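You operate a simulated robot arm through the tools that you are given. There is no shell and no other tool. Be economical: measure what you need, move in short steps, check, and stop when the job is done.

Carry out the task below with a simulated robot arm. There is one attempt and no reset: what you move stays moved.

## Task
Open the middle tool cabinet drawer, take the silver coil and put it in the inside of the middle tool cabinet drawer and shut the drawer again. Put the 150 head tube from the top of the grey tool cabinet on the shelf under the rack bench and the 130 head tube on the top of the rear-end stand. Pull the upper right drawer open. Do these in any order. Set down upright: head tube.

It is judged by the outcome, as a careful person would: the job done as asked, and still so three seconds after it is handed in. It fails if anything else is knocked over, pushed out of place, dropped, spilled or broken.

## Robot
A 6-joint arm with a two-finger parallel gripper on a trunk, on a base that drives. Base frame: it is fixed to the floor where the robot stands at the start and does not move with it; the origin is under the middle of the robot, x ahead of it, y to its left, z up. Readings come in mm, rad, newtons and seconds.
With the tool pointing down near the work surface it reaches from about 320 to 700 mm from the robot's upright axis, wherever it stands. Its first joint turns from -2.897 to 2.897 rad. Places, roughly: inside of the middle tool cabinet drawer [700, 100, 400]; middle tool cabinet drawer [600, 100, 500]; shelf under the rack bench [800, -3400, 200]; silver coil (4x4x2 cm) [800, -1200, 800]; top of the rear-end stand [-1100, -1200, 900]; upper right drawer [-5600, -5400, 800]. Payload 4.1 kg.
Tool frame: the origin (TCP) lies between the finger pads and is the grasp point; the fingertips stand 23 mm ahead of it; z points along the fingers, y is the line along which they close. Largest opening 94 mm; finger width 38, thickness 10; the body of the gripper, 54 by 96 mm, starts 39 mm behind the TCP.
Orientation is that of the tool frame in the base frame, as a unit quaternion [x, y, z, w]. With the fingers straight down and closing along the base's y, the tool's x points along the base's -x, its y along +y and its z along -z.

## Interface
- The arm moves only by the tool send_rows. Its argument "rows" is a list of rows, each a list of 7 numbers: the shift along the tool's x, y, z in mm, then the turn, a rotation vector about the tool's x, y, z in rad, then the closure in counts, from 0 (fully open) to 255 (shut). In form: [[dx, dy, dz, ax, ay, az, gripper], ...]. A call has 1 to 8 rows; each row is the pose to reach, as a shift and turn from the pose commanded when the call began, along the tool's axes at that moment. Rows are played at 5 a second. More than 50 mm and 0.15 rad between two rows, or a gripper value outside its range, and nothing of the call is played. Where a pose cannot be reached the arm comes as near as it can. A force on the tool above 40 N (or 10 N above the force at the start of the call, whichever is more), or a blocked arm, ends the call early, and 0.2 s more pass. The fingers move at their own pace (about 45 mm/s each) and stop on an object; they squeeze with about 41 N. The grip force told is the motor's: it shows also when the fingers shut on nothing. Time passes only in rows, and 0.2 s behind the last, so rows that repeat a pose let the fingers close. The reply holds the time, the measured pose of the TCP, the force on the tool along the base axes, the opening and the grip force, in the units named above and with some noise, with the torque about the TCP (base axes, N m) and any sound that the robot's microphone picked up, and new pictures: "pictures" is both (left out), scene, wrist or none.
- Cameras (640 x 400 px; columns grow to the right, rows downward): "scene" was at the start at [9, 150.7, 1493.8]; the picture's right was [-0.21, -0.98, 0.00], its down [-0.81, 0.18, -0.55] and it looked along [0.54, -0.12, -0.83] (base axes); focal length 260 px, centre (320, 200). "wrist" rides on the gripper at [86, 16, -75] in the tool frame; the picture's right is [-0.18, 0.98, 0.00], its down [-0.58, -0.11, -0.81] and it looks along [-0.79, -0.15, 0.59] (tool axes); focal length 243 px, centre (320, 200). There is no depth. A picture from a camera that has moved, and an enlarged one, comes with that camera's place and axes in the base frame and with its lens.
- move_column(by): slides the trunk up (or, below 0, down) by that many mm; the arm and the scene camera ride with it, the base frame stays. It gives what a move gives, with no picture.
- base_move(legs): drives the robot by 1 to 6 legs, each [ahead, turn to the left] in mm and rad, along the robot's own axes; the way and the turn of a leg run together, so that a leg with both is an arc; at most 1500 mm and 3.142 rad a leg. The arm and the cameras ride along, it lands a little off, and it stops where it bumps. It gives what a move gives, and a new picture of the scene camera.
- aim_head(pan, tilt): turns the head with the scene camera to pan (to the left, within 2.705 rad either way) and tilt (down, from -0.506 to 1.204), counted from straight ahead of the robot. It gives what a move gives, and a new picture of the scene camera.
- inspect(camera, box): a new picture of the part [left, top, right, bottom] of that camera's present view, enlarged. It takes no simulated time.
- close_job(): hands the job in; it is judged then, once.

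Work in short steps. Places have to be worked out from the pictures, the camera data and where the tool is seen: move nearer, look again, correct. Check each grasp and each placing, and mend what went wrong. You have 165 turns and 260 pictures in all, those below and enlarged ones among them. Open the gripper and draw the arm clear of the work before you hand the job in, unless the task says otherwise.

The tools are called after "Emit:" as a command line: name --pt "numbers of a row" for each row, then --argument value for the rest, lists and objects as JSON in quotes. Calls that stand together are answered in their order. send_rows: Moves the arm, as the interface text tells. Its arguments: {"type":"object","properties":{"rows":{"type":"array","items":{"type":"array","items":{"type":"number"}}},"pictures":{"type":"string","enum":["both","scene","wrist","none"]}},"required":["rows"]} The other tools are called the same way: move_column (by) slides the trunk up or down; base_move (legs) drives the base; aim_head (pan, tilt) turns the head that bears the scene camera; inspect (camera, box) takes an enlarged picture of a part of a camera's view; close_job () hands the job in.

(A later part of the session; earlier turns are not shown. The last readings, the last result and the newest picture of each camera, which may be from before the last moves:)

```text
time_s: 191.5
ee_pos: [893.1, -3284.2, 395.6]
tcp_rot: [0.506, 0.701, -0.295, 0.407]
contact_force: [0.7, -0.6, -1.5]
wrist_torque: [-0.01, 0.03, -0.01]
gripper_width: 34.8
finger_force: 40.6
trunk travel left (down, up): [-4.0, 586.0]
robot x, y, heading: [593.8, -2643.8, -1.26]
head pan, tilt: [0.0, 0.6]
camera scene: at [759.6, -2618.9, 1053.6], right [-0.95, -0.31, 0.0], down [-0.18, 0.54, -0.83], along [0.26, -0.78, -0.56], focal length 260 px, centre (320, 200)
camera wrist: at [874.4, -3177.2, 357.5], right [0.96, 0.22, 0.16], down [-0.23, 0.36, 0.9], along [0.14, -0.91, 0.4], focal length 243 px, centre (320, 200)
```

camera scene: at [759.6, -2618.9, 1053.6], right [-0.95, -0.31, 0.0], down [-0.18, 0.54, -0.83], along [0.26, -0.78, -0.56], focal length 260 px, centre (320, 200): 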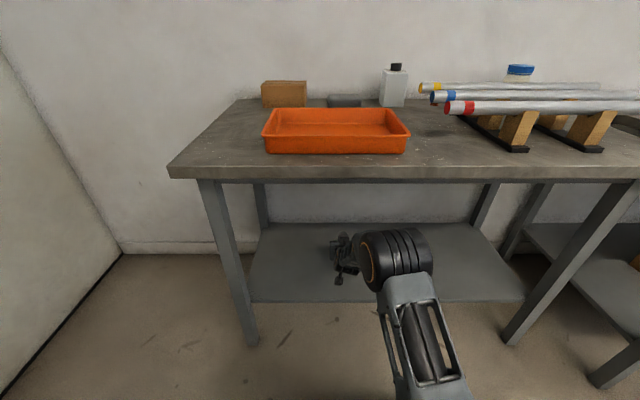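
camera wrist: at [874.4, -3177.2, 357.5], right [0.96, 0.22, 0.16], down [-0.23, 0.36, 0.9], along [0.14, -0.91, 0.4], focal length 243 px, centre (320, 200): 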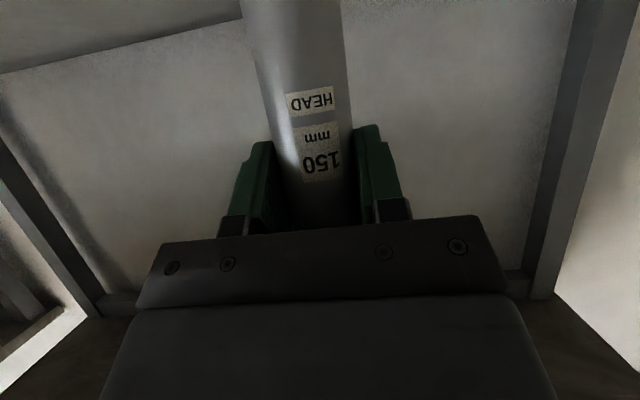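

The tube is now over the shelf (v≈3400, ~85 mm inside the front edge; shelf z≈200). Lower 50 mm, then in small steps to contact.

Emit:
send_rows --pt "17.3 0 10 0 0 0 255" --pt "34.6 0 20 0 0 0 255" --pt "43.3 0 25 0 0 0 255" --pictures "none"

Emit:
send_rows --pt "3.5 0 2 0 0 0 255" --pt "7 0 4 0 0 0 255" --pt "10.4 0 6 0 0 0 255" --pt "13.9 0 8 0 0 0 255" --pt "17.3 0 10 0 0 0 255" --pt "20.8 0 12 0 0 0 255" --pt "24.2 0 14 0 0 0 255" --pt "27.7 0 16 0 0 0 255" --pictures "both"

```text
time_s: 192.3
ee_pos: [894.2, -3283.9, 346.4]
tcp_rot: [0.507, 0.7, -0.295, 0.407]
contact_force: [0.4, -0.4, -2.1]
wrist_torque: [0.01, -0.04, 0.02]
gripper_width: 35.0
finger_force: 41.0
trunk travel left (down, up): [-4.0, 586.0]
robot x, y, heading: [592.8, -2643.0, -1.253]
head pan, tilt: [0.0, 0.6]
```

```text
time_s: 193.3
ee_pos: [895.2, -3287.5, 338.7]
tcp_rot: [0.503, 0.695, -0.301, 0.416]
contact_force: [0.5, -2.0, 9.6]
wrist_torque: [-0.31, -0.02, 0.08]
gripper_width: 34.5
finger_force: 40.9
trunk travel left (down, up): [-4.0, 586.0]
robot x, y, heading: [593.4, -2639.6, -1.258]
head pan, tilt: [0.0, 0.6]
stopped in row 5: the force on the tool passed its limit at 43 N (the readings are from after the stop); the commanded pose is now the measured one
camera scene: at [759.2, -2618.1, 1053.3], right [-0.95, -0.31, 0.0], down [-0.18, 0.54, -0.83], along [0.26, -0.78, -0.56], focal length 260 px, centre (320, 200)
camera wrist: at [877.3, -3182.7, 298.0], right [0.96, 0.22, 0.16], down [-0.24, 0.38, 0.89], along [0.14, -0.9, 0.42], focal length 243 px, centre (320, 200)
```

scene: 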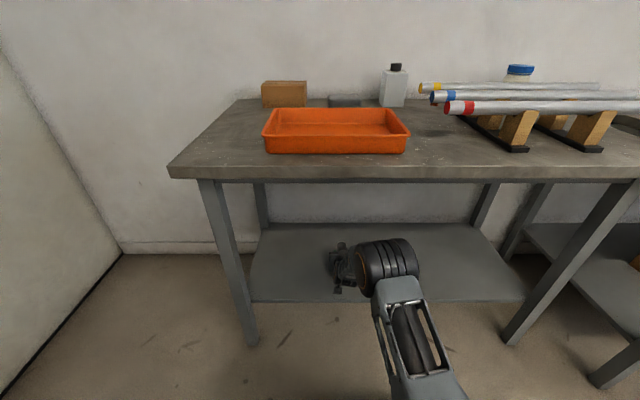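
wrist: 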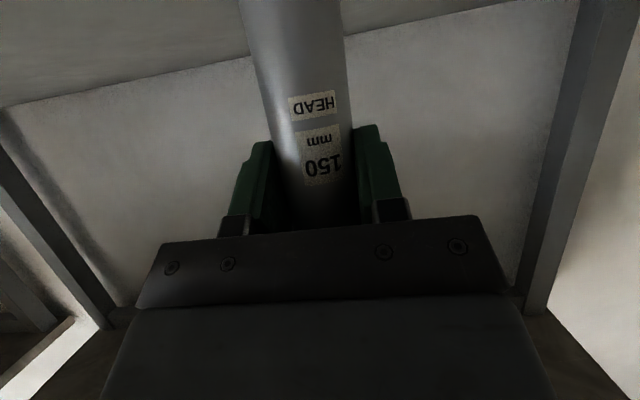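

Contact at TCP z≈339 (shelf ≈226). The tool tipped ~0.025 rad under load; I correct that with a slight lift, so the tube settles upright, then open.

Emit:
send_rows --pt "-2 0 -1 0 0.025 0 255" --pt "-2 0 -1 0 0.025 0 255" --pt "-1 0 -0.5 0 0.025 0 255" --pictures "none"

```text
time_s: 194.1
ee_pos: [895.4, -3288.8, 339.7]
tcp_rot: [0.507, 0.701, -0.294, 0.406]
contact_force: [1.4, 0.4, 15.8]
wrist_torque: [-0.3, -0.22, 0.12]
gripper_width: 34.7
finger_force: 40.9
trunk travel left (down, up): [-4.0, 586.0]
robot x, y, heading: [589.5, -2643.6, -1.257]
head pan, tilt: [0.0, 0.6]
```

Orientation restored with the tube resting (≈16 N down). Open slowly and check that it stands.

Emit:
send_rows --pt "0 0 0 0 0 0 200" --pt "0 0 0 0 0 0 140" --pt "0 0 0 0 0 0 70" --pt "0 0 0 0 0 0 0" --pt "0 0 0 0 0 0 0" --pt "0 0 0 0 0 0 0" --pictures "wrist"

```text
time_s: 195.5
ee_pos: [895.1, -3287.6, 336.4]
tcp_rot: [0.508, 0.702, -0.292, 0.404]
contact_force: [-0.3, -1.5, 0.5]
wrist_torque: [0.0, -0.05, -0.02]
gripper_width: 94.1
finger_force: 0.0
trunk travel left (down, up): [-4.0, 586.0]
robot x, y, heading: [594.4, -2638.8, -1.255]
head pan, tilt: [0.0, 0.6]
camera wrist: at [876.6, -3180.5, 299.7], right [0.96, 0.22, 0.16], down [-0.23, 0.35, 0.91], along [0.14, -0.91, 0.39], focal length 243 px, centre (320, 200)
```

wrist: 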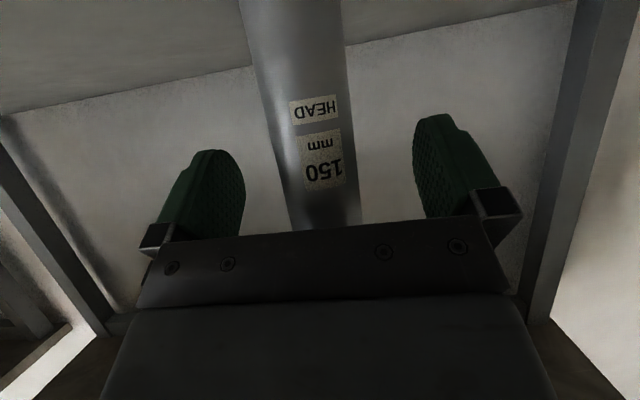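

The tube stands free. Retreat horizontally, then check.

Emit:
send_rows --pt "15 0 -26 0 0 0 0" --pt "32 0 -56 0 0 0 0" --pt "50 0 -87 0 0 0 0" --pt "65 0 -113 0 0 0 0" --pictures "both"

```text
time_s: 196.5
ee_pos: [853.0, -3164.5, 338.4]
tcp_rot: [0.507, 0.702, -0.293, 0.405]
contact_force: [0.5, 0.2, 0.0]
wrist_torque: [0.01, 0.02, -0.04]
gripper_width: 93.8
finger_force: 0.1
trunk travel left (down, up): [-4.0, 586.0]
robot x, y, heading: [593.8, -2641.6, -1.254]
head pan, tilt: [0.0, 0.6]
camera scene: at [759.5, -2618.8, 1053.6], right [-0.95, -0.31, 0.0], down [-0.18, 0.54, -0.83], along [0.26, -0.78, -0.56], focal length 260 px, centre (320, 200)
camera wrist: at [834.2, -3056.4, 300.2], right [0.96, 0.22, 0.16], down [-0.23, 0.35, 0.91], along [0.14, -0.91, 0.39], focal length 243 px, centre (320, 200)
```

scene: 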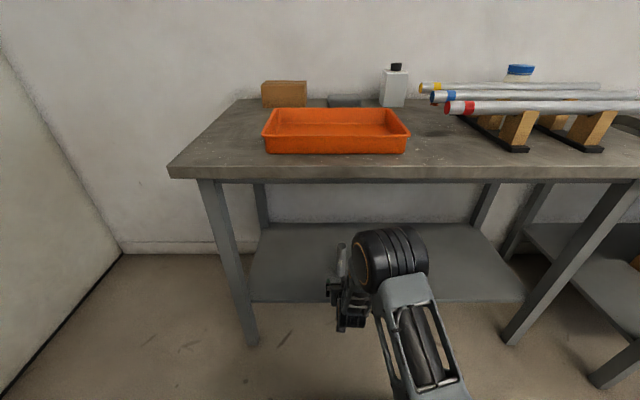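
wrist: 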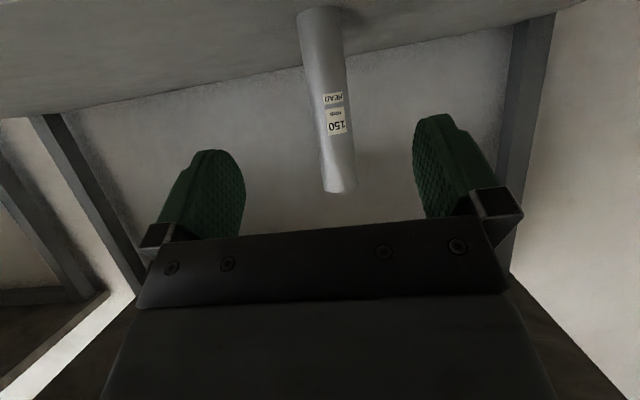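

The 150 tube stands upright on the shelf. I back out, raise the arm, and reverse along the lane to the cabinet for the 130 tube.

Emit:
base_move --legs '[[-300, 0]]'

Emit:
move_column --by 400

Emit:
send_rows --pt "-34.6 0 -20 0 0 0 0" --pt "-69.2 0 -40 0 0 0 0" --pt "-103.9 0 -60 0 0 0 0" --pt "-138.5 0 -80 0 0 0 0" --pt "-173 0 -100 0 0 0 0" --pictures "none"

Emit:
base_move --legs '[[-1200, 0], [-1220, 0], [0, 1.571]]'

```text
time_s: 198.5
ee_pos: [756.9, -2881.0, 338.3]
tcp_rot: [0.51, 0.7, -0.294, 0.403]
contact_force: [-0.6, -0.1, -0.1]
wrist_torque: [0.0, 0.02, -0.01]
gripper_width: 93.7
finger_force: 0.1
trunk travel left (down, up): [-4.0, 586.0]
robot x, y, heading: [502.9, -2362.3, -1.261]
head pan, tilt: [0.0, 0.6]
camera scene: at [667.7, -2335.3, 1053.6], right [-0.95, -0.3, 0.0], down [-0.17, 0.54, -0.83], along [0.25, -0.79, -0.56], focal length 260 px, centre (320, 200)
```

scene: 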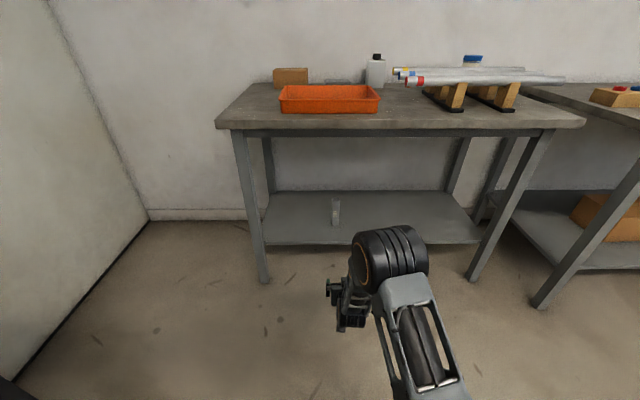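

```text
time_s: 202.3
ee_pos: [757.5, -2880.9, 736.8]
tcp_rot: [0.509, 0.701, -0.293, 0.404]
contact_force: [-0.3, -1.0, 0.1]
wrist_torque: [0.02, 0.02, 0.01]
gripper_width: 93.9
finger_force: 0.0
trunk travel left (down, up): [-404.0, 186.0]
robot x, y, heading: [497.1, -2358.9, -1.262]
head pan, tilt: [0.0, 0.6]
```

```text
time_s: 203.6
ee_pos: [758.1, -2881.5, 939.8]
tcp_rot: [0.51, 0.701, -0.294, 0.404]
contact_force: [0.0, 0.1, 0.4]
wrist_torque: [0.01, -0.01, -0.01]
gripper_width: 94.1
finger_force: 0.1
trunk travel left (down, up): [-404.0, 186.0]
robot x, y, heading: [503.4, -2362.6, -1.263]
head pan, tilt: [0.0, 0.6]
```

```text
time_s: 219.2
ee_pos: [264.3, 202.6, 938.4]
tcp_rot: [-0.131, 0.857, 0.075, 0.494]
contact_force: [-0.2, 0.2, -0.1]
wrist_torque: [0.02, -0.02, 0.01]
gripper_width: 94.0
finger_force: 0.1
trunk travel left (down, up): [-404.0, 186.0]
robot x, y, heading: [-263.6, -46.9, 0.3]
head pan, tilt: [0.0, 0.6]
camera scene: at [-284.3, 117.2, 1453.6], right [0.3, -0.96, 0.0], down [-0.54, -0.17, -0.83], along [0.79, 0.24, -0.56], focal length 260 px, centre (320, 200)
```

scene: 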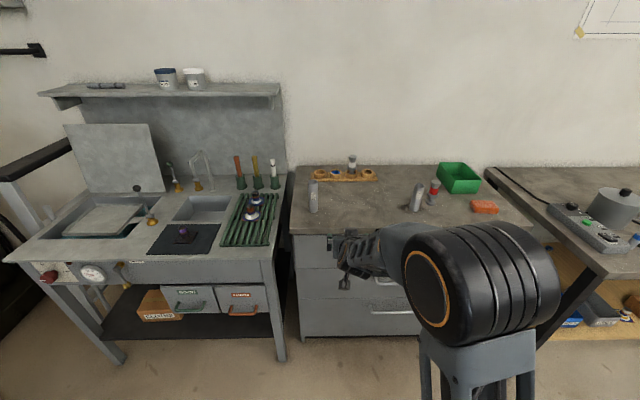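

At the cabinet again. Tube 130 should be near u≈602, v≈-220. I drive forward 210 mm, shift left 100, and look.

Emit:
base_move --legs '[[210, 0.015]]'

Emit:
send_rows --pt "0 33 0 0 0 0 0" --pt "0 66 0 0 0 0 0" --pt "0 100 0 0 0 0 0" --pictures "wrist"

Emit:
inspect --camera "scene" --box '[240, 160, 440, 280]'

```text
time_s: 220.9
ee_pos: [461.3, 280.2, 937.3]
tcp_rot: [-0.14, 0.855, 0.081, 0.492]
contact_force: [-0.2, -0.1, -0.2]
wrist_torque: [-0.01, 0.0, 0.01]
gripper_width: 94.1
finger_force: 0.1
trunk travel left (down, up): [-404.0, 186.0]
robot x, y, heading: [-61.5, 13.9, 0.323]
head pan, tilt: [0.0, 0.6]
camera scene: at [-85.2, 181.7, 1453.6], right [0.32, -0.95, 0.0], down [-0.54, -0.18, -0.83], along [0.78, 0.26, -0.56], focal length 260 px, centre (320, 200)
```

scene: 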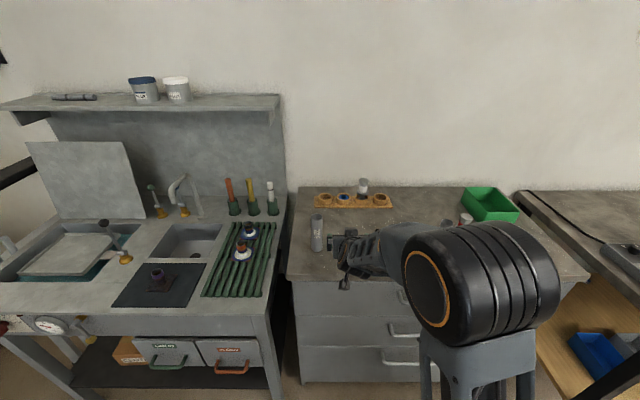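

```text
time_s: 221.7
ee_pos: [428.0, 373.9, 936.2]
tcp_rot: [-0.14, 0.855, 0.081, 0.493]
contact_force: [1.5, -0.9, -1.0]
wrist_torque: [-0.04, -0.01, -0.01]
gripper_width: 93.9
finger_force: 0.1
trunk travel left (down, up): [-404.0, 186.0]
robot x, y, heading: [-59.8, 15.1, 0.319]
head pan, tilt: [0.0, 0.6]
camera wrist: at [320.1, 354.3, 900.2], right [-0.23, 0.96, 0.16], down [-0.35, -0.23, 0.91], along [0.91, 0.15, 0.39], focal length 243 px, centre (320, 200)
```

wrist: 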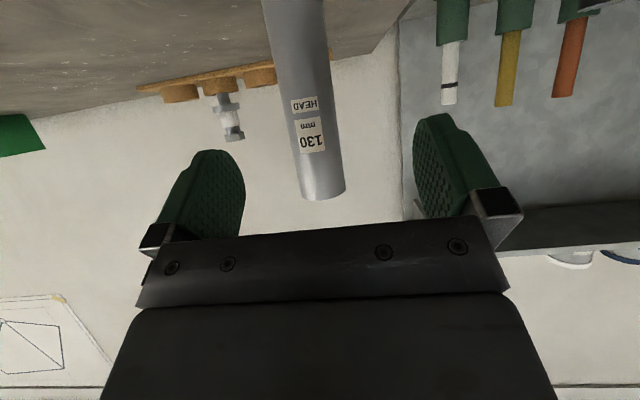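

```text
3.20 times, centred on (340, 220) of scene
camera zoom: at [-85.2, 181.7, 1453.6], right [0.32, -0.95, 0.0], down [-0.54, -0.18, -0.83], along [0.78, 0.26, -0.56], focal length 831 px, centre (256, 136)
```

zoom: 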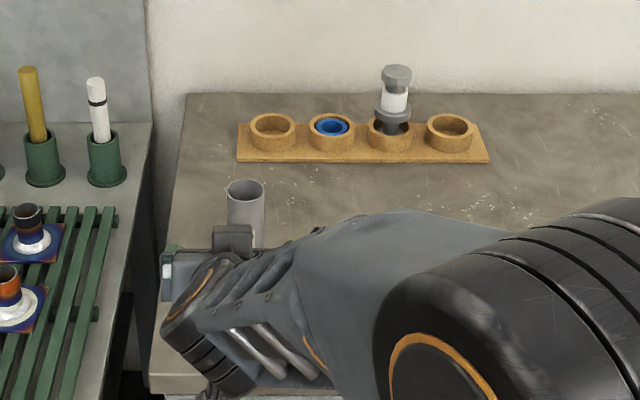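

Both views give the 130 tube at (500,387), 72 mm ahead and 9 mm right. Lower 15 mm, advance and close.

Emit:
move_column --by -15

Emit:
send_rows --pt "0 -9 0 0 0 0 0" --pt "-12 -9 21 0 0 0 0" --pt "-24 -9 42 0 0 0 0" --pt "-36 -9 62 0 0 0 0" --pt "-36 -9 62 0 0 0 120" --pt "-36 -9 62 0 0 0 255" --pt "-36 -9 62 0 0 0 255" --pt "-36 -9 62 0 0 0 255" --pictures "wrist"

```text
time_s: 222.3
ee_pos: [427.8, 372.2, 922.8]
tcp_rot: [-0.14, 0.855, 0.081, 0.492]
contact_force: [0.2, -0.1, 0.1]
wrist_torque: [-0.03, -0.03, 0.01]
gripper_width: 93.8
finger_force: 0.1
trunk travel left (down, up): [-389.0, 201.0]
robot x, y, heading: [-55.7, 14.5, 0.321]
head pan, tilt: [0.0, 0.6]
```

```text
time_s: 224.1
ee_pos: [500.0, 388.8, 922.4]
tcp_rot: [-0.141, 0.855, 0.081, 0.492]
contact_force: [-0.6, 0.1, 0.5]
wrist_torque: [-0.02, -0.05, 0.0]
gripper_width: 36.1
finger_force: 34.6
trunk travel left (down, up): [-389.0, 201.0]
robot x, y, heading: [-59.9, 14.3, 0.324]
head pan, tilt: [0.0, 0.6]
camera wrist: at [392.0, 368.7, 884.3], right [-0.23, 0.96, 0.16], down [-0.35, -0.23, 0.91], along [0.91, 0.15, 0.39], focal length 243 px, centre (320, 200)
```

wrist: 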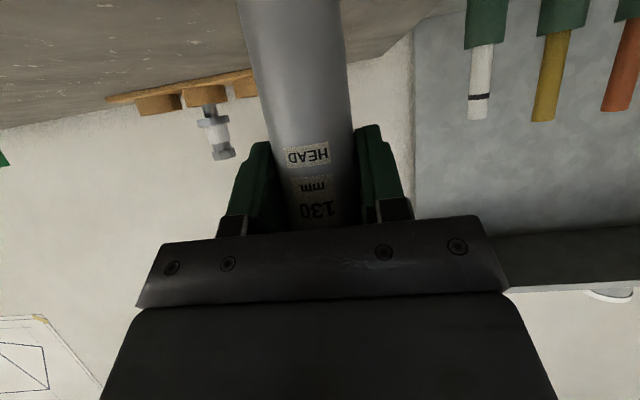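

Gripped on the 130 tube. Lift, back off, and look at the rear-end stand.

Emit:
send_rows --pt "0 0 0 0 0 0 255" --pt "0 0 0 0 0 0 255" --pictures "none"

Emit:
move_column --by 190

Emit:
base_move --legs '[[-200, 0], [0, -1.57]]'

Emit:
aim_head --pan -0.75 --tilt 0.65

```text
time_s: 224.7
ee_pos: [499.2, 388.0, 922.3]
tcp_rot: [-0.14, 0.855, 0.081, 0.493]
contact_force: [0.5, -0.8, 0.2]
wrist_torque: [-0.06, -0.02, 0.0]
gripper_width: 35.8
finger_force: 41.2
trunk travel left (down, up): [-389.0, 201.0]
robot x, y, heading: [-61.4, 14.8, 0.322]
head pan, tilt: [0.0, 0.6]
```

```text
time_s: 226.8
ee_pos: [500.4, 387.6, 1111.5]
tcp_rot: [-0.141, 0.855, 0.082, 0.493]
contact_force: [-0.2, -0.1, -1.2]
wrist_torque: [-0.02, -0.01, -0.02]
gripper_width: 36.0
finger_force: 41.0
trunk travel left (down, up): [-579.0, 11.0]
robot x, y, heading: [-61.3, 12.4, 0.32]
head pan, tilt: [0.0, 0.6]
```

```text
time_s: 232.2
ee_pos: [117.9, -609.6, 1111.4]
tcp_rot: [0.508, 0.702, -0.293, 0.405]
contact_force: [0.1, -0.8, -0.7]
wrist_torque: [0.03, -0.03, 0.01]
gripper_width: 35.8
finger_force: 41.4
trunk travel left (down, up): [-579.0, 11.0]
robot x, y, heading: [-251.3, -49.9, -1.258]
head pan, tilt: [0.0, 0.6]
camera scene: at [-84.0, -24.5, 1628.6], right [-0.95, -0.31, 0.0], down [-0.17, 0.54, -0.82], along [0.26, -0.78, -0.57], focal length 260 px, centre (320, 200)
```

scene: 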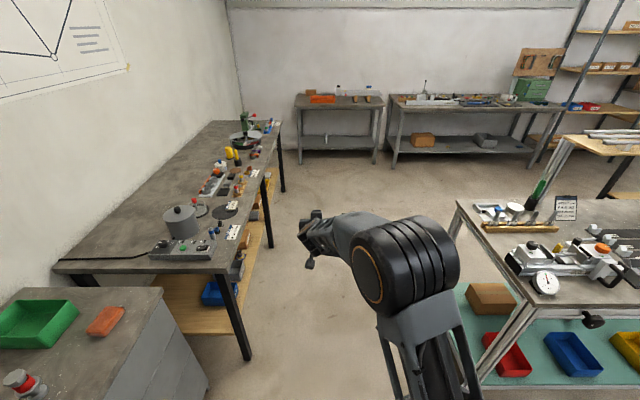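

```text
time_s: 233.3
ee_pos: [117.9, -609.9, 1111.0]
tcp_rot: [0.507, 0.702, -0.292, 0.405]
contact_force: [0.2, -0.8, -1.0]
wrist_torque: [-0.02, 0.01, 0.02]
gripper_width: 35.8
finger_force: 41.0
trunk travel left (down, up): [-579.0, 11.0]
robot x, y, heading: [-251.7, -48.7, -1.253]
head pan, tilt: [-0.75, 0.649]
camera scene: at [-147.7, -19.0, 1624.3], right [-0.91, 0.42, 0.0], down [0.25, 0.55, -0.8], along [-0.34, -0.72, -0.6], focal length 260 px, centre (320, 200)
```

scene: 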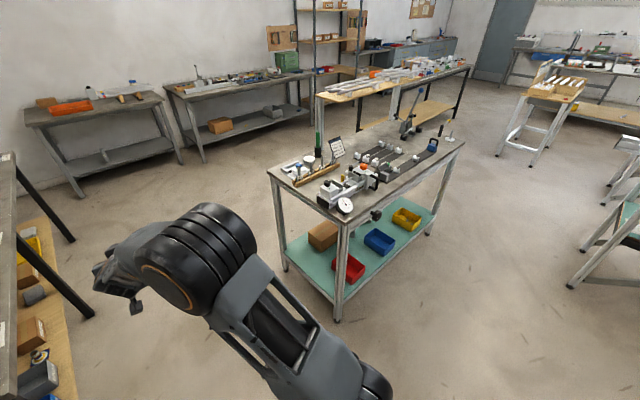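

Emit:
inspect --camera "scene" --box '[260, 110, 480, 240]'

```text
2.91 times, centred on (370, 175) of scene
camera zoom: at [-147.7, -19.0, 1624.3], right [-0.91, 0.42, 0.0], down [0.25, 0.55, -0.8], along [-0.34, -0.72, -0.6], focal length 756 px, centre (174, 273)
```

zoom: 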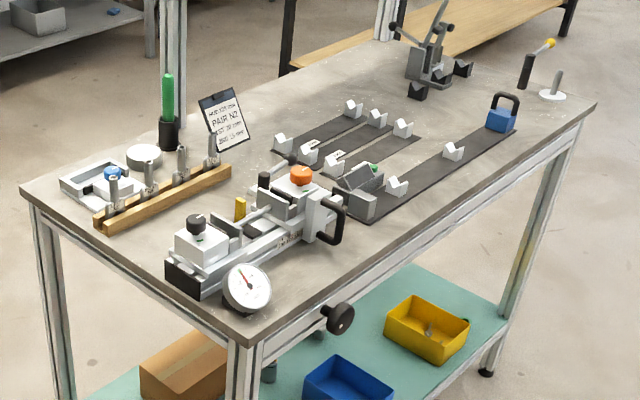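

The stand top spans u −760…−1925, v 477…1045. A free spot is past the blue block near the far end of the long edge, at about u≈−1780, v≈530. I shift the arm to the centre, then reverse along the aisle and turn to face that edge.

Emit:
send_rows --pt "0 -45 0 0 0 0 255" --pt "0 -90 0 0 0 0 255" --pt "0 -135 0 0 0 0 255" --pt "0 -180 0 0 0 0 255" --pictures "none"

Emit:
aim_head --pan -1.6 --tilt 0.6

```text
time_s: 234.3
ee_pos: [-54.5, -668.0, 1112.4]
tcp_rot: [0.509, 0.701, -0.292, 0.405]
contact_force: [-0.1, 0.2, -1.2]
wrist_torque: [-0.03, 0.0, 0.04]
gripper_width: 35.7
finger_force: 40.2
trunk travel left (down, up): [-579.0, 11.0]
robot x, y, heading: [-248.6, -48.5, -1.258]
head pan, tilt: [-0.75, 0.649]
```

```text
time_s: 235.5
ee_pos: [-53.6, -667.4, 1112.7]
tcp_rot: [0.508, 0.702, -0.292, 0.405]
contact_force: [0.6, 0.5, -1.3]
wrist_torque: [0.04, 0.0, -0.02]
gripper_width: 35.7
finger_force: 40.6
trunk travel left (down, up): [-579.0, 11.0]
robot x, y, heading: [-254.4, -45.3, -1.256]
head pan, tilt: [-1.6, 0.6]
camera scene: at [-196.0, 34.8, 1628.6], right [-0.28, 0.96, 0.0], down [0.54, 0.16, -0.83], along [-0.79, -0.23, -0.56], focal length 260 px, centre (320, 200)
```

scene: 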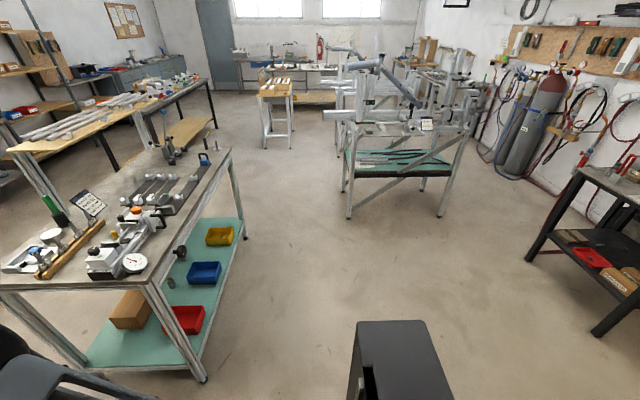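

The aisle is clear; the jig stand begins at u≈−2240. Turn, reverse, then face the stand's long side.

Emit:
base_move --legs '[[0, 1.475], [-1490, 0], [0, -1.475]]'

Emit:
aim_head --pan 0.1 --tilt 0.8

```text
time_s: 250.0
ee_pos: [-1486.2, -993.1, 1112.7]
tcp_rot: [0.505, 0.705, -0.29, 0.406]
contact_force: [0.2, -0.1, -1.2]
wrist_torque: [0.01, -0.03, 0.01]
gripper_width: 35.6
finger_force: 41.2
trunk travel left (down, up): [-579.0, 11.0]
robot x, y, heading: [-1690.2, -379.5, -1.244]
head pan, tilt: [-1.6, 0.6]
camera scene: at [-1636.5, -291.9, 1628.6], right [-0.29, 0.96, 0.0], down [0.54, 0.17, -0.83], along [-0.79, -0.24, -0.56], focal length 260 px, centre (320, 200)
```

scene: 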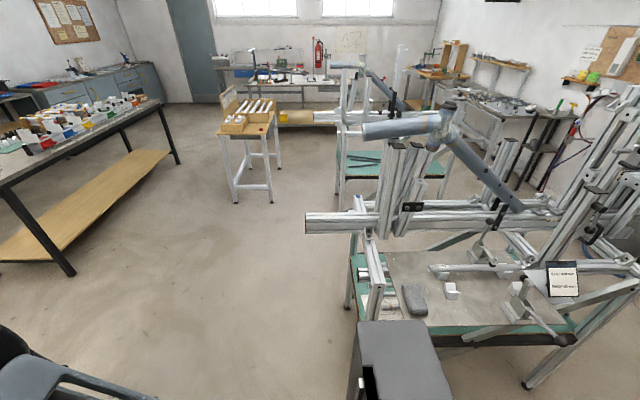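

```text
time_s: 251.7
ee_pos: [-1486.2, -992.6, 1111.5]
tcp_rot: [0.505, 0.704, -0.291, 0.405]
contact_force: [-1.0, -0.1, -1.6]
wrist_torque: [0.01, -0.02, 0.02]
gripper_width: 35.7
finger_force: 41.1
trunk travel left (down, up): [-579.0, 11.0]
robot x, y, heading: [-1692.8, -374.0, -1.247]
head pan, tilt: [0.099, 0.799]
camera scene: at [-1518.6, -339.6, 1611.7], right [-0.91, -0.41, 0.0], down [-0.3, 0.65, -0.7], along [0.29, -0.64, -0.72], focal length 260 px, centre (320, 200)
```

scene: 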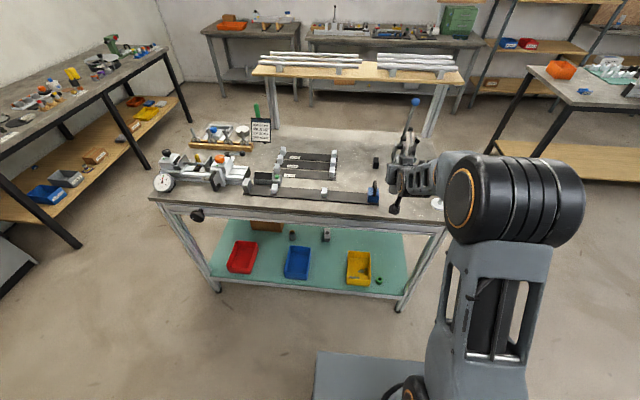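

Now facing the stand. Enlarge the right end to choose the spot exactly.

Emit:
inspect --camera "scene" --box '[300, 110, 480, 240]'

Emit:
inspect --camera "wrist" --box '[0, 0, 640, 400]'

```text
3.08 times, centred on (390, 175) of scene
camera zoom: at [-1518.6, -339.6, 1611.7], right [-0.91, -0.41, 0.0], down [-0.3, 0.65, -0.7], along [0.29, -0.64, -0.72], focal length 799 px, centre (105, 277)
```

zoom: 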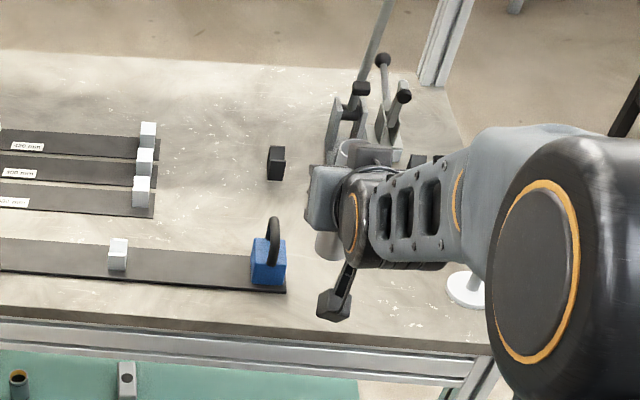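

```text
1.00 times, centred on (320, 200) of wrist (not enlarged: the box is as wide or as high as the picture)
camera zoom: at [-1505.6, -885.4, 1074.7], right [0.96, 0.23, 0.16], down [-0.23, 0.35, 0.91], along [0.15, -0.91, 0.39], focal length 243 px, centre (320, 200)
```

zoom: 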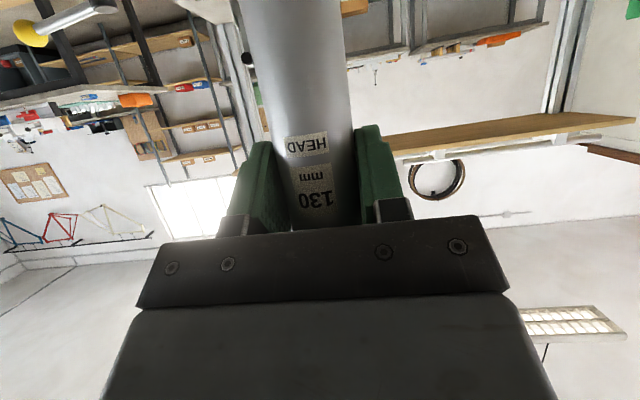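

Free spot chosen: u≈−1797, v≈545, between the blue block and the white disc. Move right 76 and forward 61, then lower the trunk 80 mm.

Emit:
send_rows --pt "-10 -25 18 0 0 0 255" --pt "-20 -50 35 0 0 0 255" --pt "-30 -76 53 0 0 0 255" --pictures "none"

Emit:
move_column --by -75

Emit:
inspect --camera "scene" --box '[300, 90, 500, 240]'

```text
time_s: 252.5
ee_pos: [-1540.5, -1073.9, 1110.6]
tcp_rot: [0.505, 0.704, -0.291, 0.405]
contact_force: [-0.8, 0.3, -1.3]
wrist_torque: [-0.01, -0.01, 0.0]
gripper_width: 35.6
finger_force: 40.8
trunk travel left (down, up): [-579.0, 11.0]
robot x, y, heading: [-1690.6, -373.4, -1.247]
head pan, tilt: [0.099, 0.799]
```

```text
time_s: 253.7
ee_pos: [-1538.9, -1073.5, 1037.5]
tcp_rot: [0.504, 0.704, -0.291, 0.406]
contact_force: [-0.3, -0.7, -0.6]
wrist_torque: [0.02, 0.01, -0.02]
gripper_width: 35.6
finger_force: 41.5
trunk travel left (down, up): [-504.0, 86.0]
robot x, y, heading: [-1692.1, -371.4, -1.245]
head pan, tilt: [0.099, 0.799]
```

```text
2.67 times, centred on (400, 165) of scene
camera zoom: at [-1518.6, -339.5, 1536.8], right [-0.91, -0.41, 0.0], down [-0.3, 0.65, -0.7], along [0.29, -0.64, -0.72], focal length 693 px, centre (107, 293)
```

zoom: 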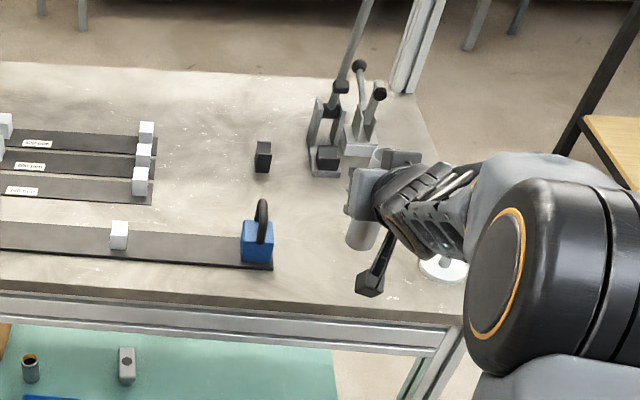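

The spot is clear around the tube. Lower 20 mm then fine steps to contact.

Emit:
send_rows --pt "8.7 0 5 0 0 0 255" --pt "17.3 0 10 0 0 0 255" --pictures "none"

Emit:
send_rows --pt "2.6 0 1.5 0 0 0 255" --pt "5.2 0 3 0 0 0 255" --pt "7.8 0 4.5 0 0 0 255" --pt "10.4 0 6 0 0 0 255" --pt "13 0 7.5 0 0 0 255" --pt "15.6 0 9 0 0 0 255" --pt "18.2 0 10.5 0 0 0 255" --pt "20.8 0 12 0 0 0 255" --pictures "scene"

```text
time_s: 254.2
ee_pos: [-1539.1, -1073.7, 1017.3]
tcp_rot: [0.504, 0.704, -0.291, 0.406]
contact_force: [0.6, 0.4, -1.8]
wrist_torque: [-0.02, 0.0, -0.02]
gripper_width: 35.6
finger_force: 41.2
trunk travel left (down, up): [-504.0, 86.0]
robot x, y, heading: [-1688.8, -374.7, -1.244]
head pan, tilt: [0.099, 0.799]
```

```text
time_s: 256.1
ee_pos: [-1538.2, -1074.4, 992.2]
tcp_rot: [0.504, 0.705, -0.29, 0.406]
contact_force: [-0.5, 0.1, -1.6]
wrist_torque: [-0.03, -0.01, -0.01]
gripper_width: 35.7
finger_force: 41.1
trunk travel left (down, up): [-504.0, 86.0]
robot x, y, heading: [-1688.9, -376.3, -1.241]
head pan, tilt: [0.099, 0.799]
camera scene: at [-1518.5, -339.6, 1536.7], right [-0.91, -0.41, 0.0], down [-0.3, 0.65, -0.7], along [0.29, -0.64, -0.72], focal length 260 px, centre (320, 200)
```

scene: 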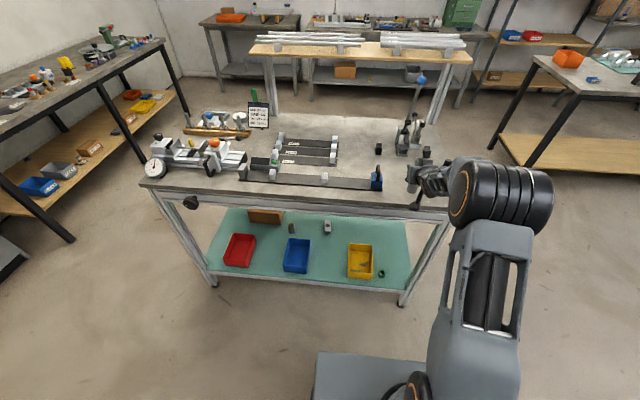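

No contact yet; keep lowering finely.

Emit:
send_rows --pt "2.6 0 1.5 0 0 0 255" --pt "5.2 0 3 0 0 0 255" --pt "7.8 0 4.5 0 0 0 255" --pt "10.4 0 6 0 0 0 255" --pt "13 0 7.5 0 0 0 255" --pt "15.6 0 9 0 0 0 255" --pt "18.2 0 10.5 0 0 0 255" --pt "20.8 0 12 0 0 0 255" --pictures "none"

Emit:
inspect --camera "scene" --box '[350, 120, 470, 230]'

```text
time_s: 257.9
ee_pos: [-1538.6, -1073.2, 969.4]
tcp_rot: [0.504, 0.705, -0.29, 0.406]
contact_force: [-0.2, -0.2, -1.8]
wrist_torque: [-0.02, -0.03, 0.0]
gripper_width: 35.9
finger_force: 40.8
trunk travel left (down, up): [-504.0, 86.0]
robot x, y, heading: [-1691.7, -375.0, -1.246]
head pan, tilt: [0.099, 0.799]
```

```text
3.64 times, centred on (410, 175) of scene
camera zoom: at [-1518.6, -339.6, 1536.7], right [-0.91, -0.41, 0.0], down [-0.3, 0.65, -0.7], along [0.29, -0.64, -0.72], focal length 945 px, centre (-7, 291)
```

zoom: 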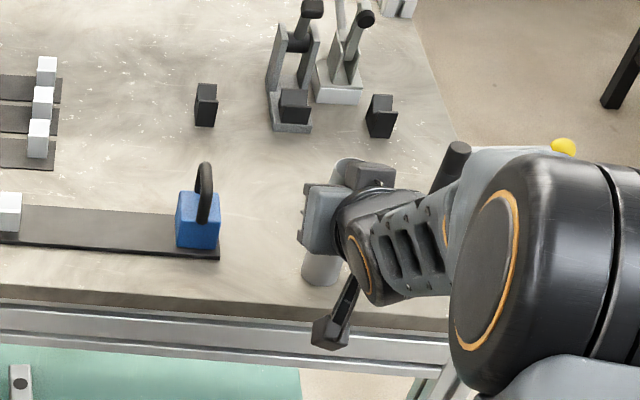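

The tube bottom is still ~10+ mm above; the forearm stays outside the table edge. Continue lowering.

Emit:
send_rows --pt "2.6 0 1.5 0 0 0 255" --pt "5.2 0 3 0 0 0 255" --pt "7.8 0 4.5 0 0 0 255" --pt "10.4 0 6 0 0 0 255" --pt "13 0 7.5 0 0 0 255" --pt "15.6 0 9 0 0 0 255" --pt "18.2 0 10.5 0 0 0 255" --pt "20.8 0 12 0 0 0 255" --pictures "none"

Emit:
inspect --camera "scene" --box '[350, 120, 470, 230]'

```text
time_s: 258.9
ee_pos: [-1538.0, -1077.7, 966.3]
tcp_rot: [0.5, 0.7, -0.297, 0.415]
contact_force: [2.7, -4.1, 10.1]
wrist_torque: [-0.05, -0.24, -0.04]
gripper_width: 35.3
finger_force: 40.9
trunk travel left (down, up): [-504.0, 86.0]
robot x, y, heading: [-1690.4, -373.6, -1.242]
head pan, tilt: [0.099, 0.799]
stopped in row 5: the force on the tool passed its limit at 41 N (the readings are from after the stop); the commanded pose is now the measured one
```

```text
3.64 times, centred on (410, 175) of scene
camera zoom: at [-1518.7, -338.8, 1536.4], right [-0.91, -0.41, 0.0], down [-0.3, 0.65, -0.7], along [0.29, -0.64, -0.72], focal length 945 px, centre (-7, 291)
```

zoom: 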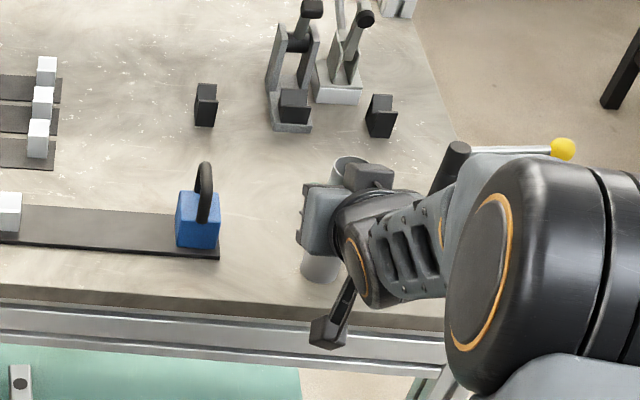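

Contact at TCP z≈966 (table ≈871). Correct the 0.025 rad tip as before with a slight lift.

Emit:
send_rows --pt "-2 0 -1 0 0.025 0 255" --pt "-2 0 -1 0 0.025 0 255" --pt "-1 0 -0.5 0 0.025 0 255" --pictures "none"

Emit:
send_rows --pt "0 0 0 0 0 0 200" --pt "0 0 0 0 0 0 140" --pt "0 0 0 0 0 0 70" --pt "0 0 0 0 0 0 30" --pt "0 0 0 0 0 0 30" --pt "0 0 0 0 0 0 30" --pictures "wrist"

```text
time_s: 259.7
ee_pos: [-1538.8, -1076.9, 967.6]
tcp_rot: [0.505, 0.705, -0.29, 0.404]
contact_force: [2.5, -2.4, 10.9]
wrist_torque: [-0.38, -0.4, 0.06]
gripper_width: 35.6
finger_force: 40.6
trunk travel left (down, up): [-504.0, 86.0]
robot x, y, heading: [-1686.5, -375.6, -1.248]
head pan, tilt: [0.099, 0.799]
```

```text
time_s: 261.1
ee_pos: [-1539.0, -1075.1, 965.0]
tcp_rot: [0.506, 0.706, -0.289, 0.402]
contact_force: [0.7, 0.5, 0.4]
wrist_torque: [-0.01, -0.03, 0.02]
gripper_width: 82.8
finger_force: 0.1
trunk travel left (down, up): [-504.0, 86.0]
robot x, y, heading: [-1691.4, -373.0, -1.248]
head pan, tilt: [0.099, 0.799]
camera wrist: at [-1558.0, -969.1, 928.1], right [0.96, 0.23, 0.16], down [-0.23, 0.34, 0.91], along [0.15, -0.91, 0.38], focal length 243 px, centre (320, 200)
```

wrist: 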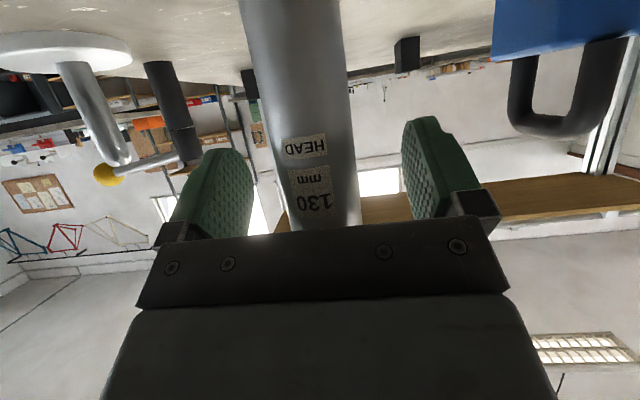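

The tube stands free. Retreat horizontally and check.

Emit:
send_rows --pt "15 0 -26 0 0 0 30" --pt "32 0 -56 0 0 0 30" --pt "50 0 -87 0 0 0 30" --pt "65 0 -113 0 0 0 30" --pictures "none"

Emit:
base_move --legs '[[-60, 0]]'

Emit:
inspect --camera "wrist" --box '[0, 0, 640, 400]'

Emit:
inspect --camera "scene" --box '[320, 80, 480, 210]'

```text
time_s: 262.1
ee_pos: [-1582.8, -952.2, 965.9]
tcp_rot: [0.505, 0.707, -0.288, 0.404]
contact_force: [0.3, 0.1, -0.4]
wrist_torque: [0.01, 0.04, -0.04]
gripper_width: 83.2
finger_force: 0.1
trunk travel left (down, up): [-504.0, 86.0]
robot x, y, heading: [-1689.0, -375.6, -1.243]
head pan, tilt: [0.099, 0.799]
```

```text
time_s: 263.1
ee_pos: [-1600.8, -894.9, 966.2]
tcp_rot: [0.506, 0.706, -0.289, 0.403]
contact_force: [-0.6, 0.3, -0.3]
wrist_torque: [0.01, 0.0, 0.0]
gripper_width: 82.7
finger_force: 0.0
trunk travel left (down, up): [-504.0, 86.0]
robot x, y, heading: [-1709.7, -318.2, -1.248]
head pan, tilt: [0.099, 0.799]
camera scene: at [-1538.0, -281.9, 1536.8], right [-0.91, -0.41, 0.0], down [-0.3, 0.65, -0.7], along [0.29, -0.64, -0.72], focal length 260 px, centre (320, 200)
```

scene: 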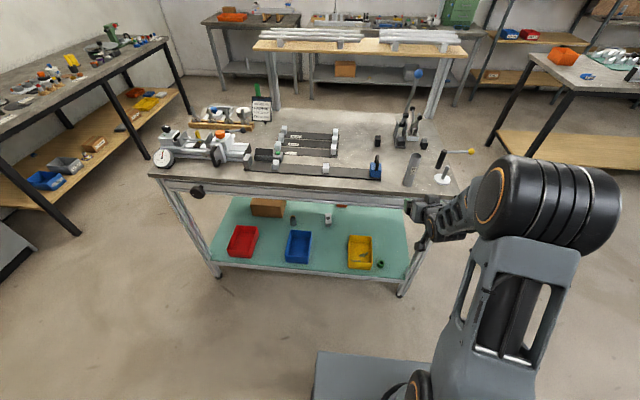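

```text
1.00 times, centred on (320, 200) of wrist (not enlarged: the box is as wide or as high as the picture)
camera zoom: at [-1621.3, -787.4, 929.3], right [0.96, 0.23, 0.16], down [-0.23, 0.34, 0.91], along [0.15, -0.91, 0.38], focal length 243 px, centre (320, 200)
```

zoom: 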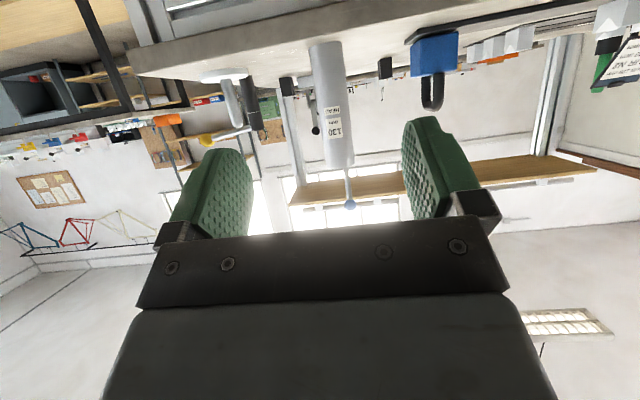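

```text
3.08 times, centred on (400, 145) of scene
camera zoom: at [-1538.0, -281.9, 1536.8], right [-0.91, -0.41, 0.0], down [-0.3, 0.65, -0.7], along [0.29, -0.64, -0.72], focal length 799 px, centre (74, 369)
```

zoom: 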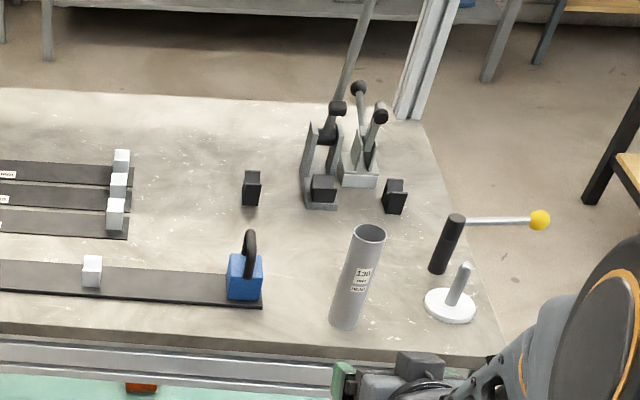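

The 130 tube stands upright on the stand with everything else in place. Now look toward the far corner for the upper right drawer and a route.

Emit:
aim_head --pan -1.0 --tilt 0.35

Emit:
aim_head --pan -1.55 --tilt 0.4

```text
time_s: 264.4
ee_pos: [-1600.9, -895.8, 965.5]
tcp_rot: [0.505, 0.706, -0.288, 0.403]
contact_force: [-0.5, 0.9, -0.1]
wrist_torque: [-0.02, 0.01, 0.02]
gripper_width: 82.6
finger_force: 0.1
trunk travel left (down, up): [-504.0, 86.0]
robot x, y, heading: [-1707.2, -318.6, -1.247]
head pan, tilt: [-1.0, 0.351]
camera scene: at [-1629.2, -281.8, 1576.4], right [-0.78, 0.62, 0.0], down [0.21, 0.27, -0.94], along [-0.59, -0.73, -0.34], focal length 260 px, centre (320, 200)
```

scene: 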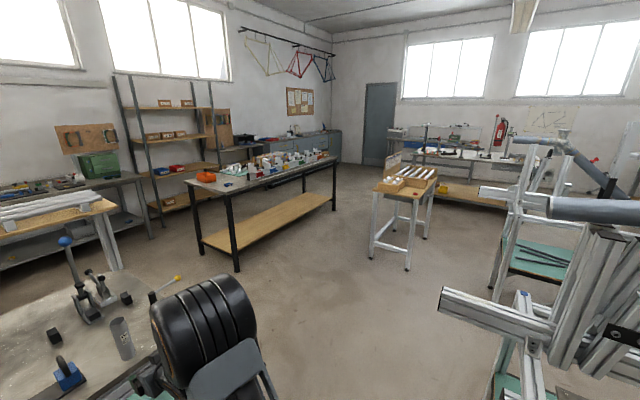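

```text
time_s: 265.4
ee_pos: [-1602.1, -894.7, 966.6]
tcp_rot: [0.505, 0.706, -0.289, 0.404]
contact_force: [-1.3, -0.6, -0.3]
wrist_torque: [0.01, 0.01, 0.02]
gripper_width: 83.1
finger_force: 0.0
trunk travel left (down, up): [-504.0, 86.0]
robot x, y, heading: [-1709.7, -314.8, -1.244]
head pan, tilt: [-1.55, 0.4]
camera scene: at [-1658.2, -240.5, 1571.9], right [-0.34, 0.94, 0.0], down [0.37, 0.13, -0.92], along [-0.87, -0.31, -0.39], focal length 260 px, centre (320, 200)
```

scene: 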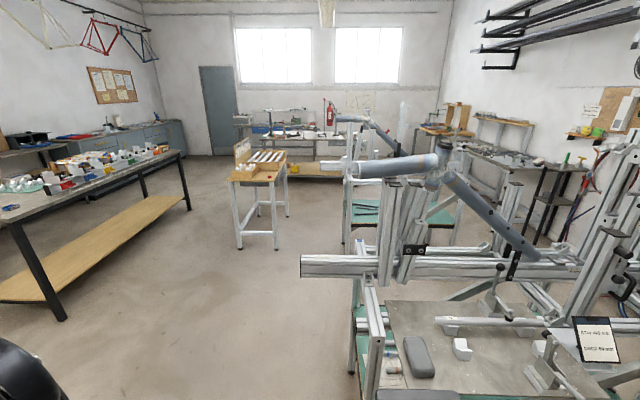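

Route: diagonal between the stand and the jig, then along the aisle (v≈1150) between the black-legged table and the small wood stand. I raise the arm and drive the first legs.

Emit:
move_column --by 80

Emit:
base_move --legs '[[0, -0.858], [567, 0], [0, 0.308], [875, 0], [0, -0.841]]'

Emit:
aim_head --pan 0.3 --tilt 0.45

```text
time_s: 266.6
ee_pos: [-1601.9, -895.0, 1046.6]
tcp_rot: [0.505, 0.706, -0.288, 0.403]
contact_force: [-0.3, -0.7, 0.0]
wrist_torque: [-0.04, 0.0, 0.04]
gripper_width: 82.9
finger_force: 0.1
trunk travel left (down, up): [-584.0, 6.0]
robot x, y, heading: [-1711.0, -316.4, -1.243]
head pan, tilt: [-1.55, 0.4]
```

```text
time_s: 279.3
ee_pos: [-2733.1, -1842.2, 1045.8]
tcp_rot: [0.841, 0.219, -0.479, 0.125]
contact_force: [-0.1, 0.3, -0.1]
wrist_torque: [0.0, -0.03, -0.01]
gripper_width: 82.8
finger_force: 0.0
trunk travel left (down, up): [-584.0, 6.0]
robot x, y, heading: [-2185.0, -1629.8, -2.635]
head pan, tilt: [-1.55, 0.4]
camera scene: at [-2098.3, -1669.4, 1651.9], right [0.86, 0.5, 0.0], down [0.2, -0.34, -0.92], along [-0.46, 0.8, -0.39], focal length 260 px, centre (320, 200)
```

scene: 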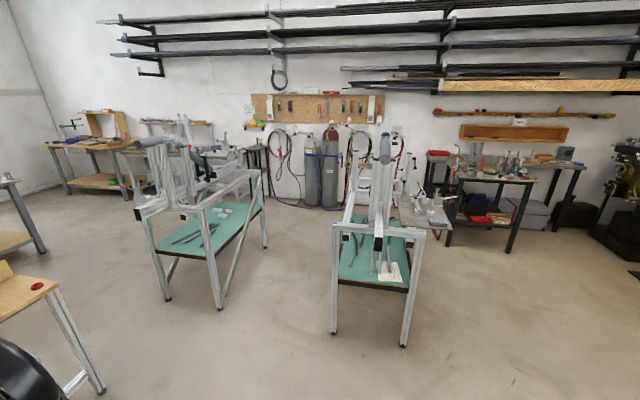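

```text
time_s: 281.1
ee_pos: [-2732.9, -1842.3, 1045.9]
tcp_rot: [0.841, 0.218, -0.48, 0.124]
contact_force: [0.2, 0.3, -0.2]
wrist_torque: [0.03, -0.02, 0.0]
gripper_width: 82.8
finger_force: 0.1
trunk travel left (down, up): [-584.0, 6.0]
robot x, y, heading: [-2181.7, -1630.4, -2.636]
head pan, tilt: [0.3, 0.45]
camera scene: at [-2115.3, -1816.0, 1647.2], right [-0.72, 0.69, 0.0], down [0.3, 0.31, -0.9], along [-0.62, -0.65, -0.44], focal length 260 px, centre (320, 200)
```

scene: 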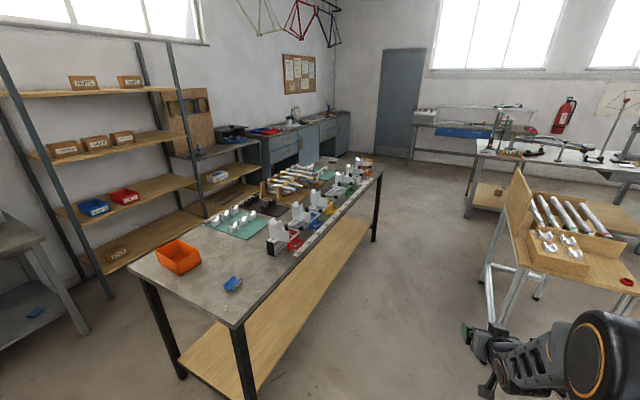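

Path confirmed: table edge at v≈1600, small wood stand up to v≈750. Drive between them along v≈1160.

Emit:
base_move --legs '[[0, 0.086], [1060, 0], [0, -0.277], [1450, 0]]'

Emit:
aim_head --pan 0.7 --tilt 0.45

```text
time_s: 294.9
ee_pos: [-5065.2, -2694.7, 1045.8]
tcp_rot: [0.861, 0.114, -0.492, 0.065]
contact_force: [-0.2, -0.5, -0.3]
wrist_torque: [0.01, 0.01, -0.01]
gripper_width: 83.1
finger_force: 0.0
trunk travel left (down, up): [-584.0, 6.0]
robot x, y, heading: [-4486.6, -2621.0, -2.883]
head pan, tilt: [0.3, 0.45]
camera scene: at [-4460.4, -2819.7, 1647.2], right [-0.53, 0.85, 0.0], down [0.37, 0.23, -0.9], along [-0.76, -0.48, -0.44], focal length 260 px, centre (320, 200)
```

scene: 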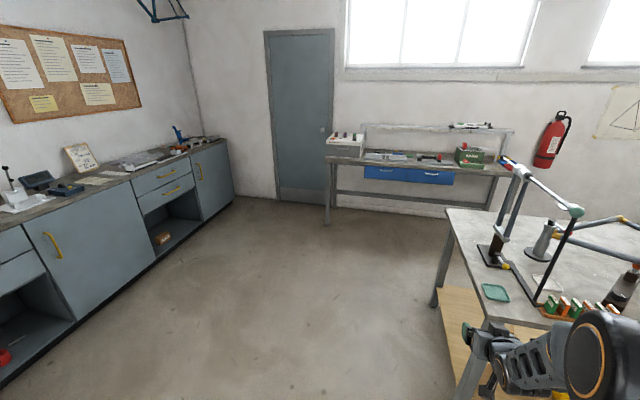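

```text
time_s: 295.8
ee_pos: [-5065.2, -2694.6, 1045.9]
tcp_rot: [0.861, 0.114, -0.491, 0.065]
contact_force: [0.5, 0.4, 0.2]
wrist_torque: [0.01, -0.02, 0.01]
gripper_width: 82.8
finger_force: 0.1
trunk travel left (down, up): [-584.0, 6.0]
robot x, y, heading: [-4483.3, -2624.7, -2.88]
head pan, tilt: [0.7, 0.45]
camera scene: at [-4435.2, -2846.1, 1647.2], right [-0.82, 0.57, 0.0], down [0.25, 0.36, -0.9], along [-0.52, -0.74, -0.44], focal length 260 px, centre (320, 200)
```

scene: 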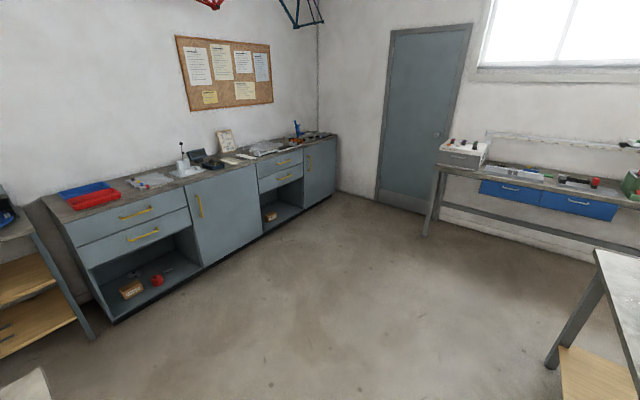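

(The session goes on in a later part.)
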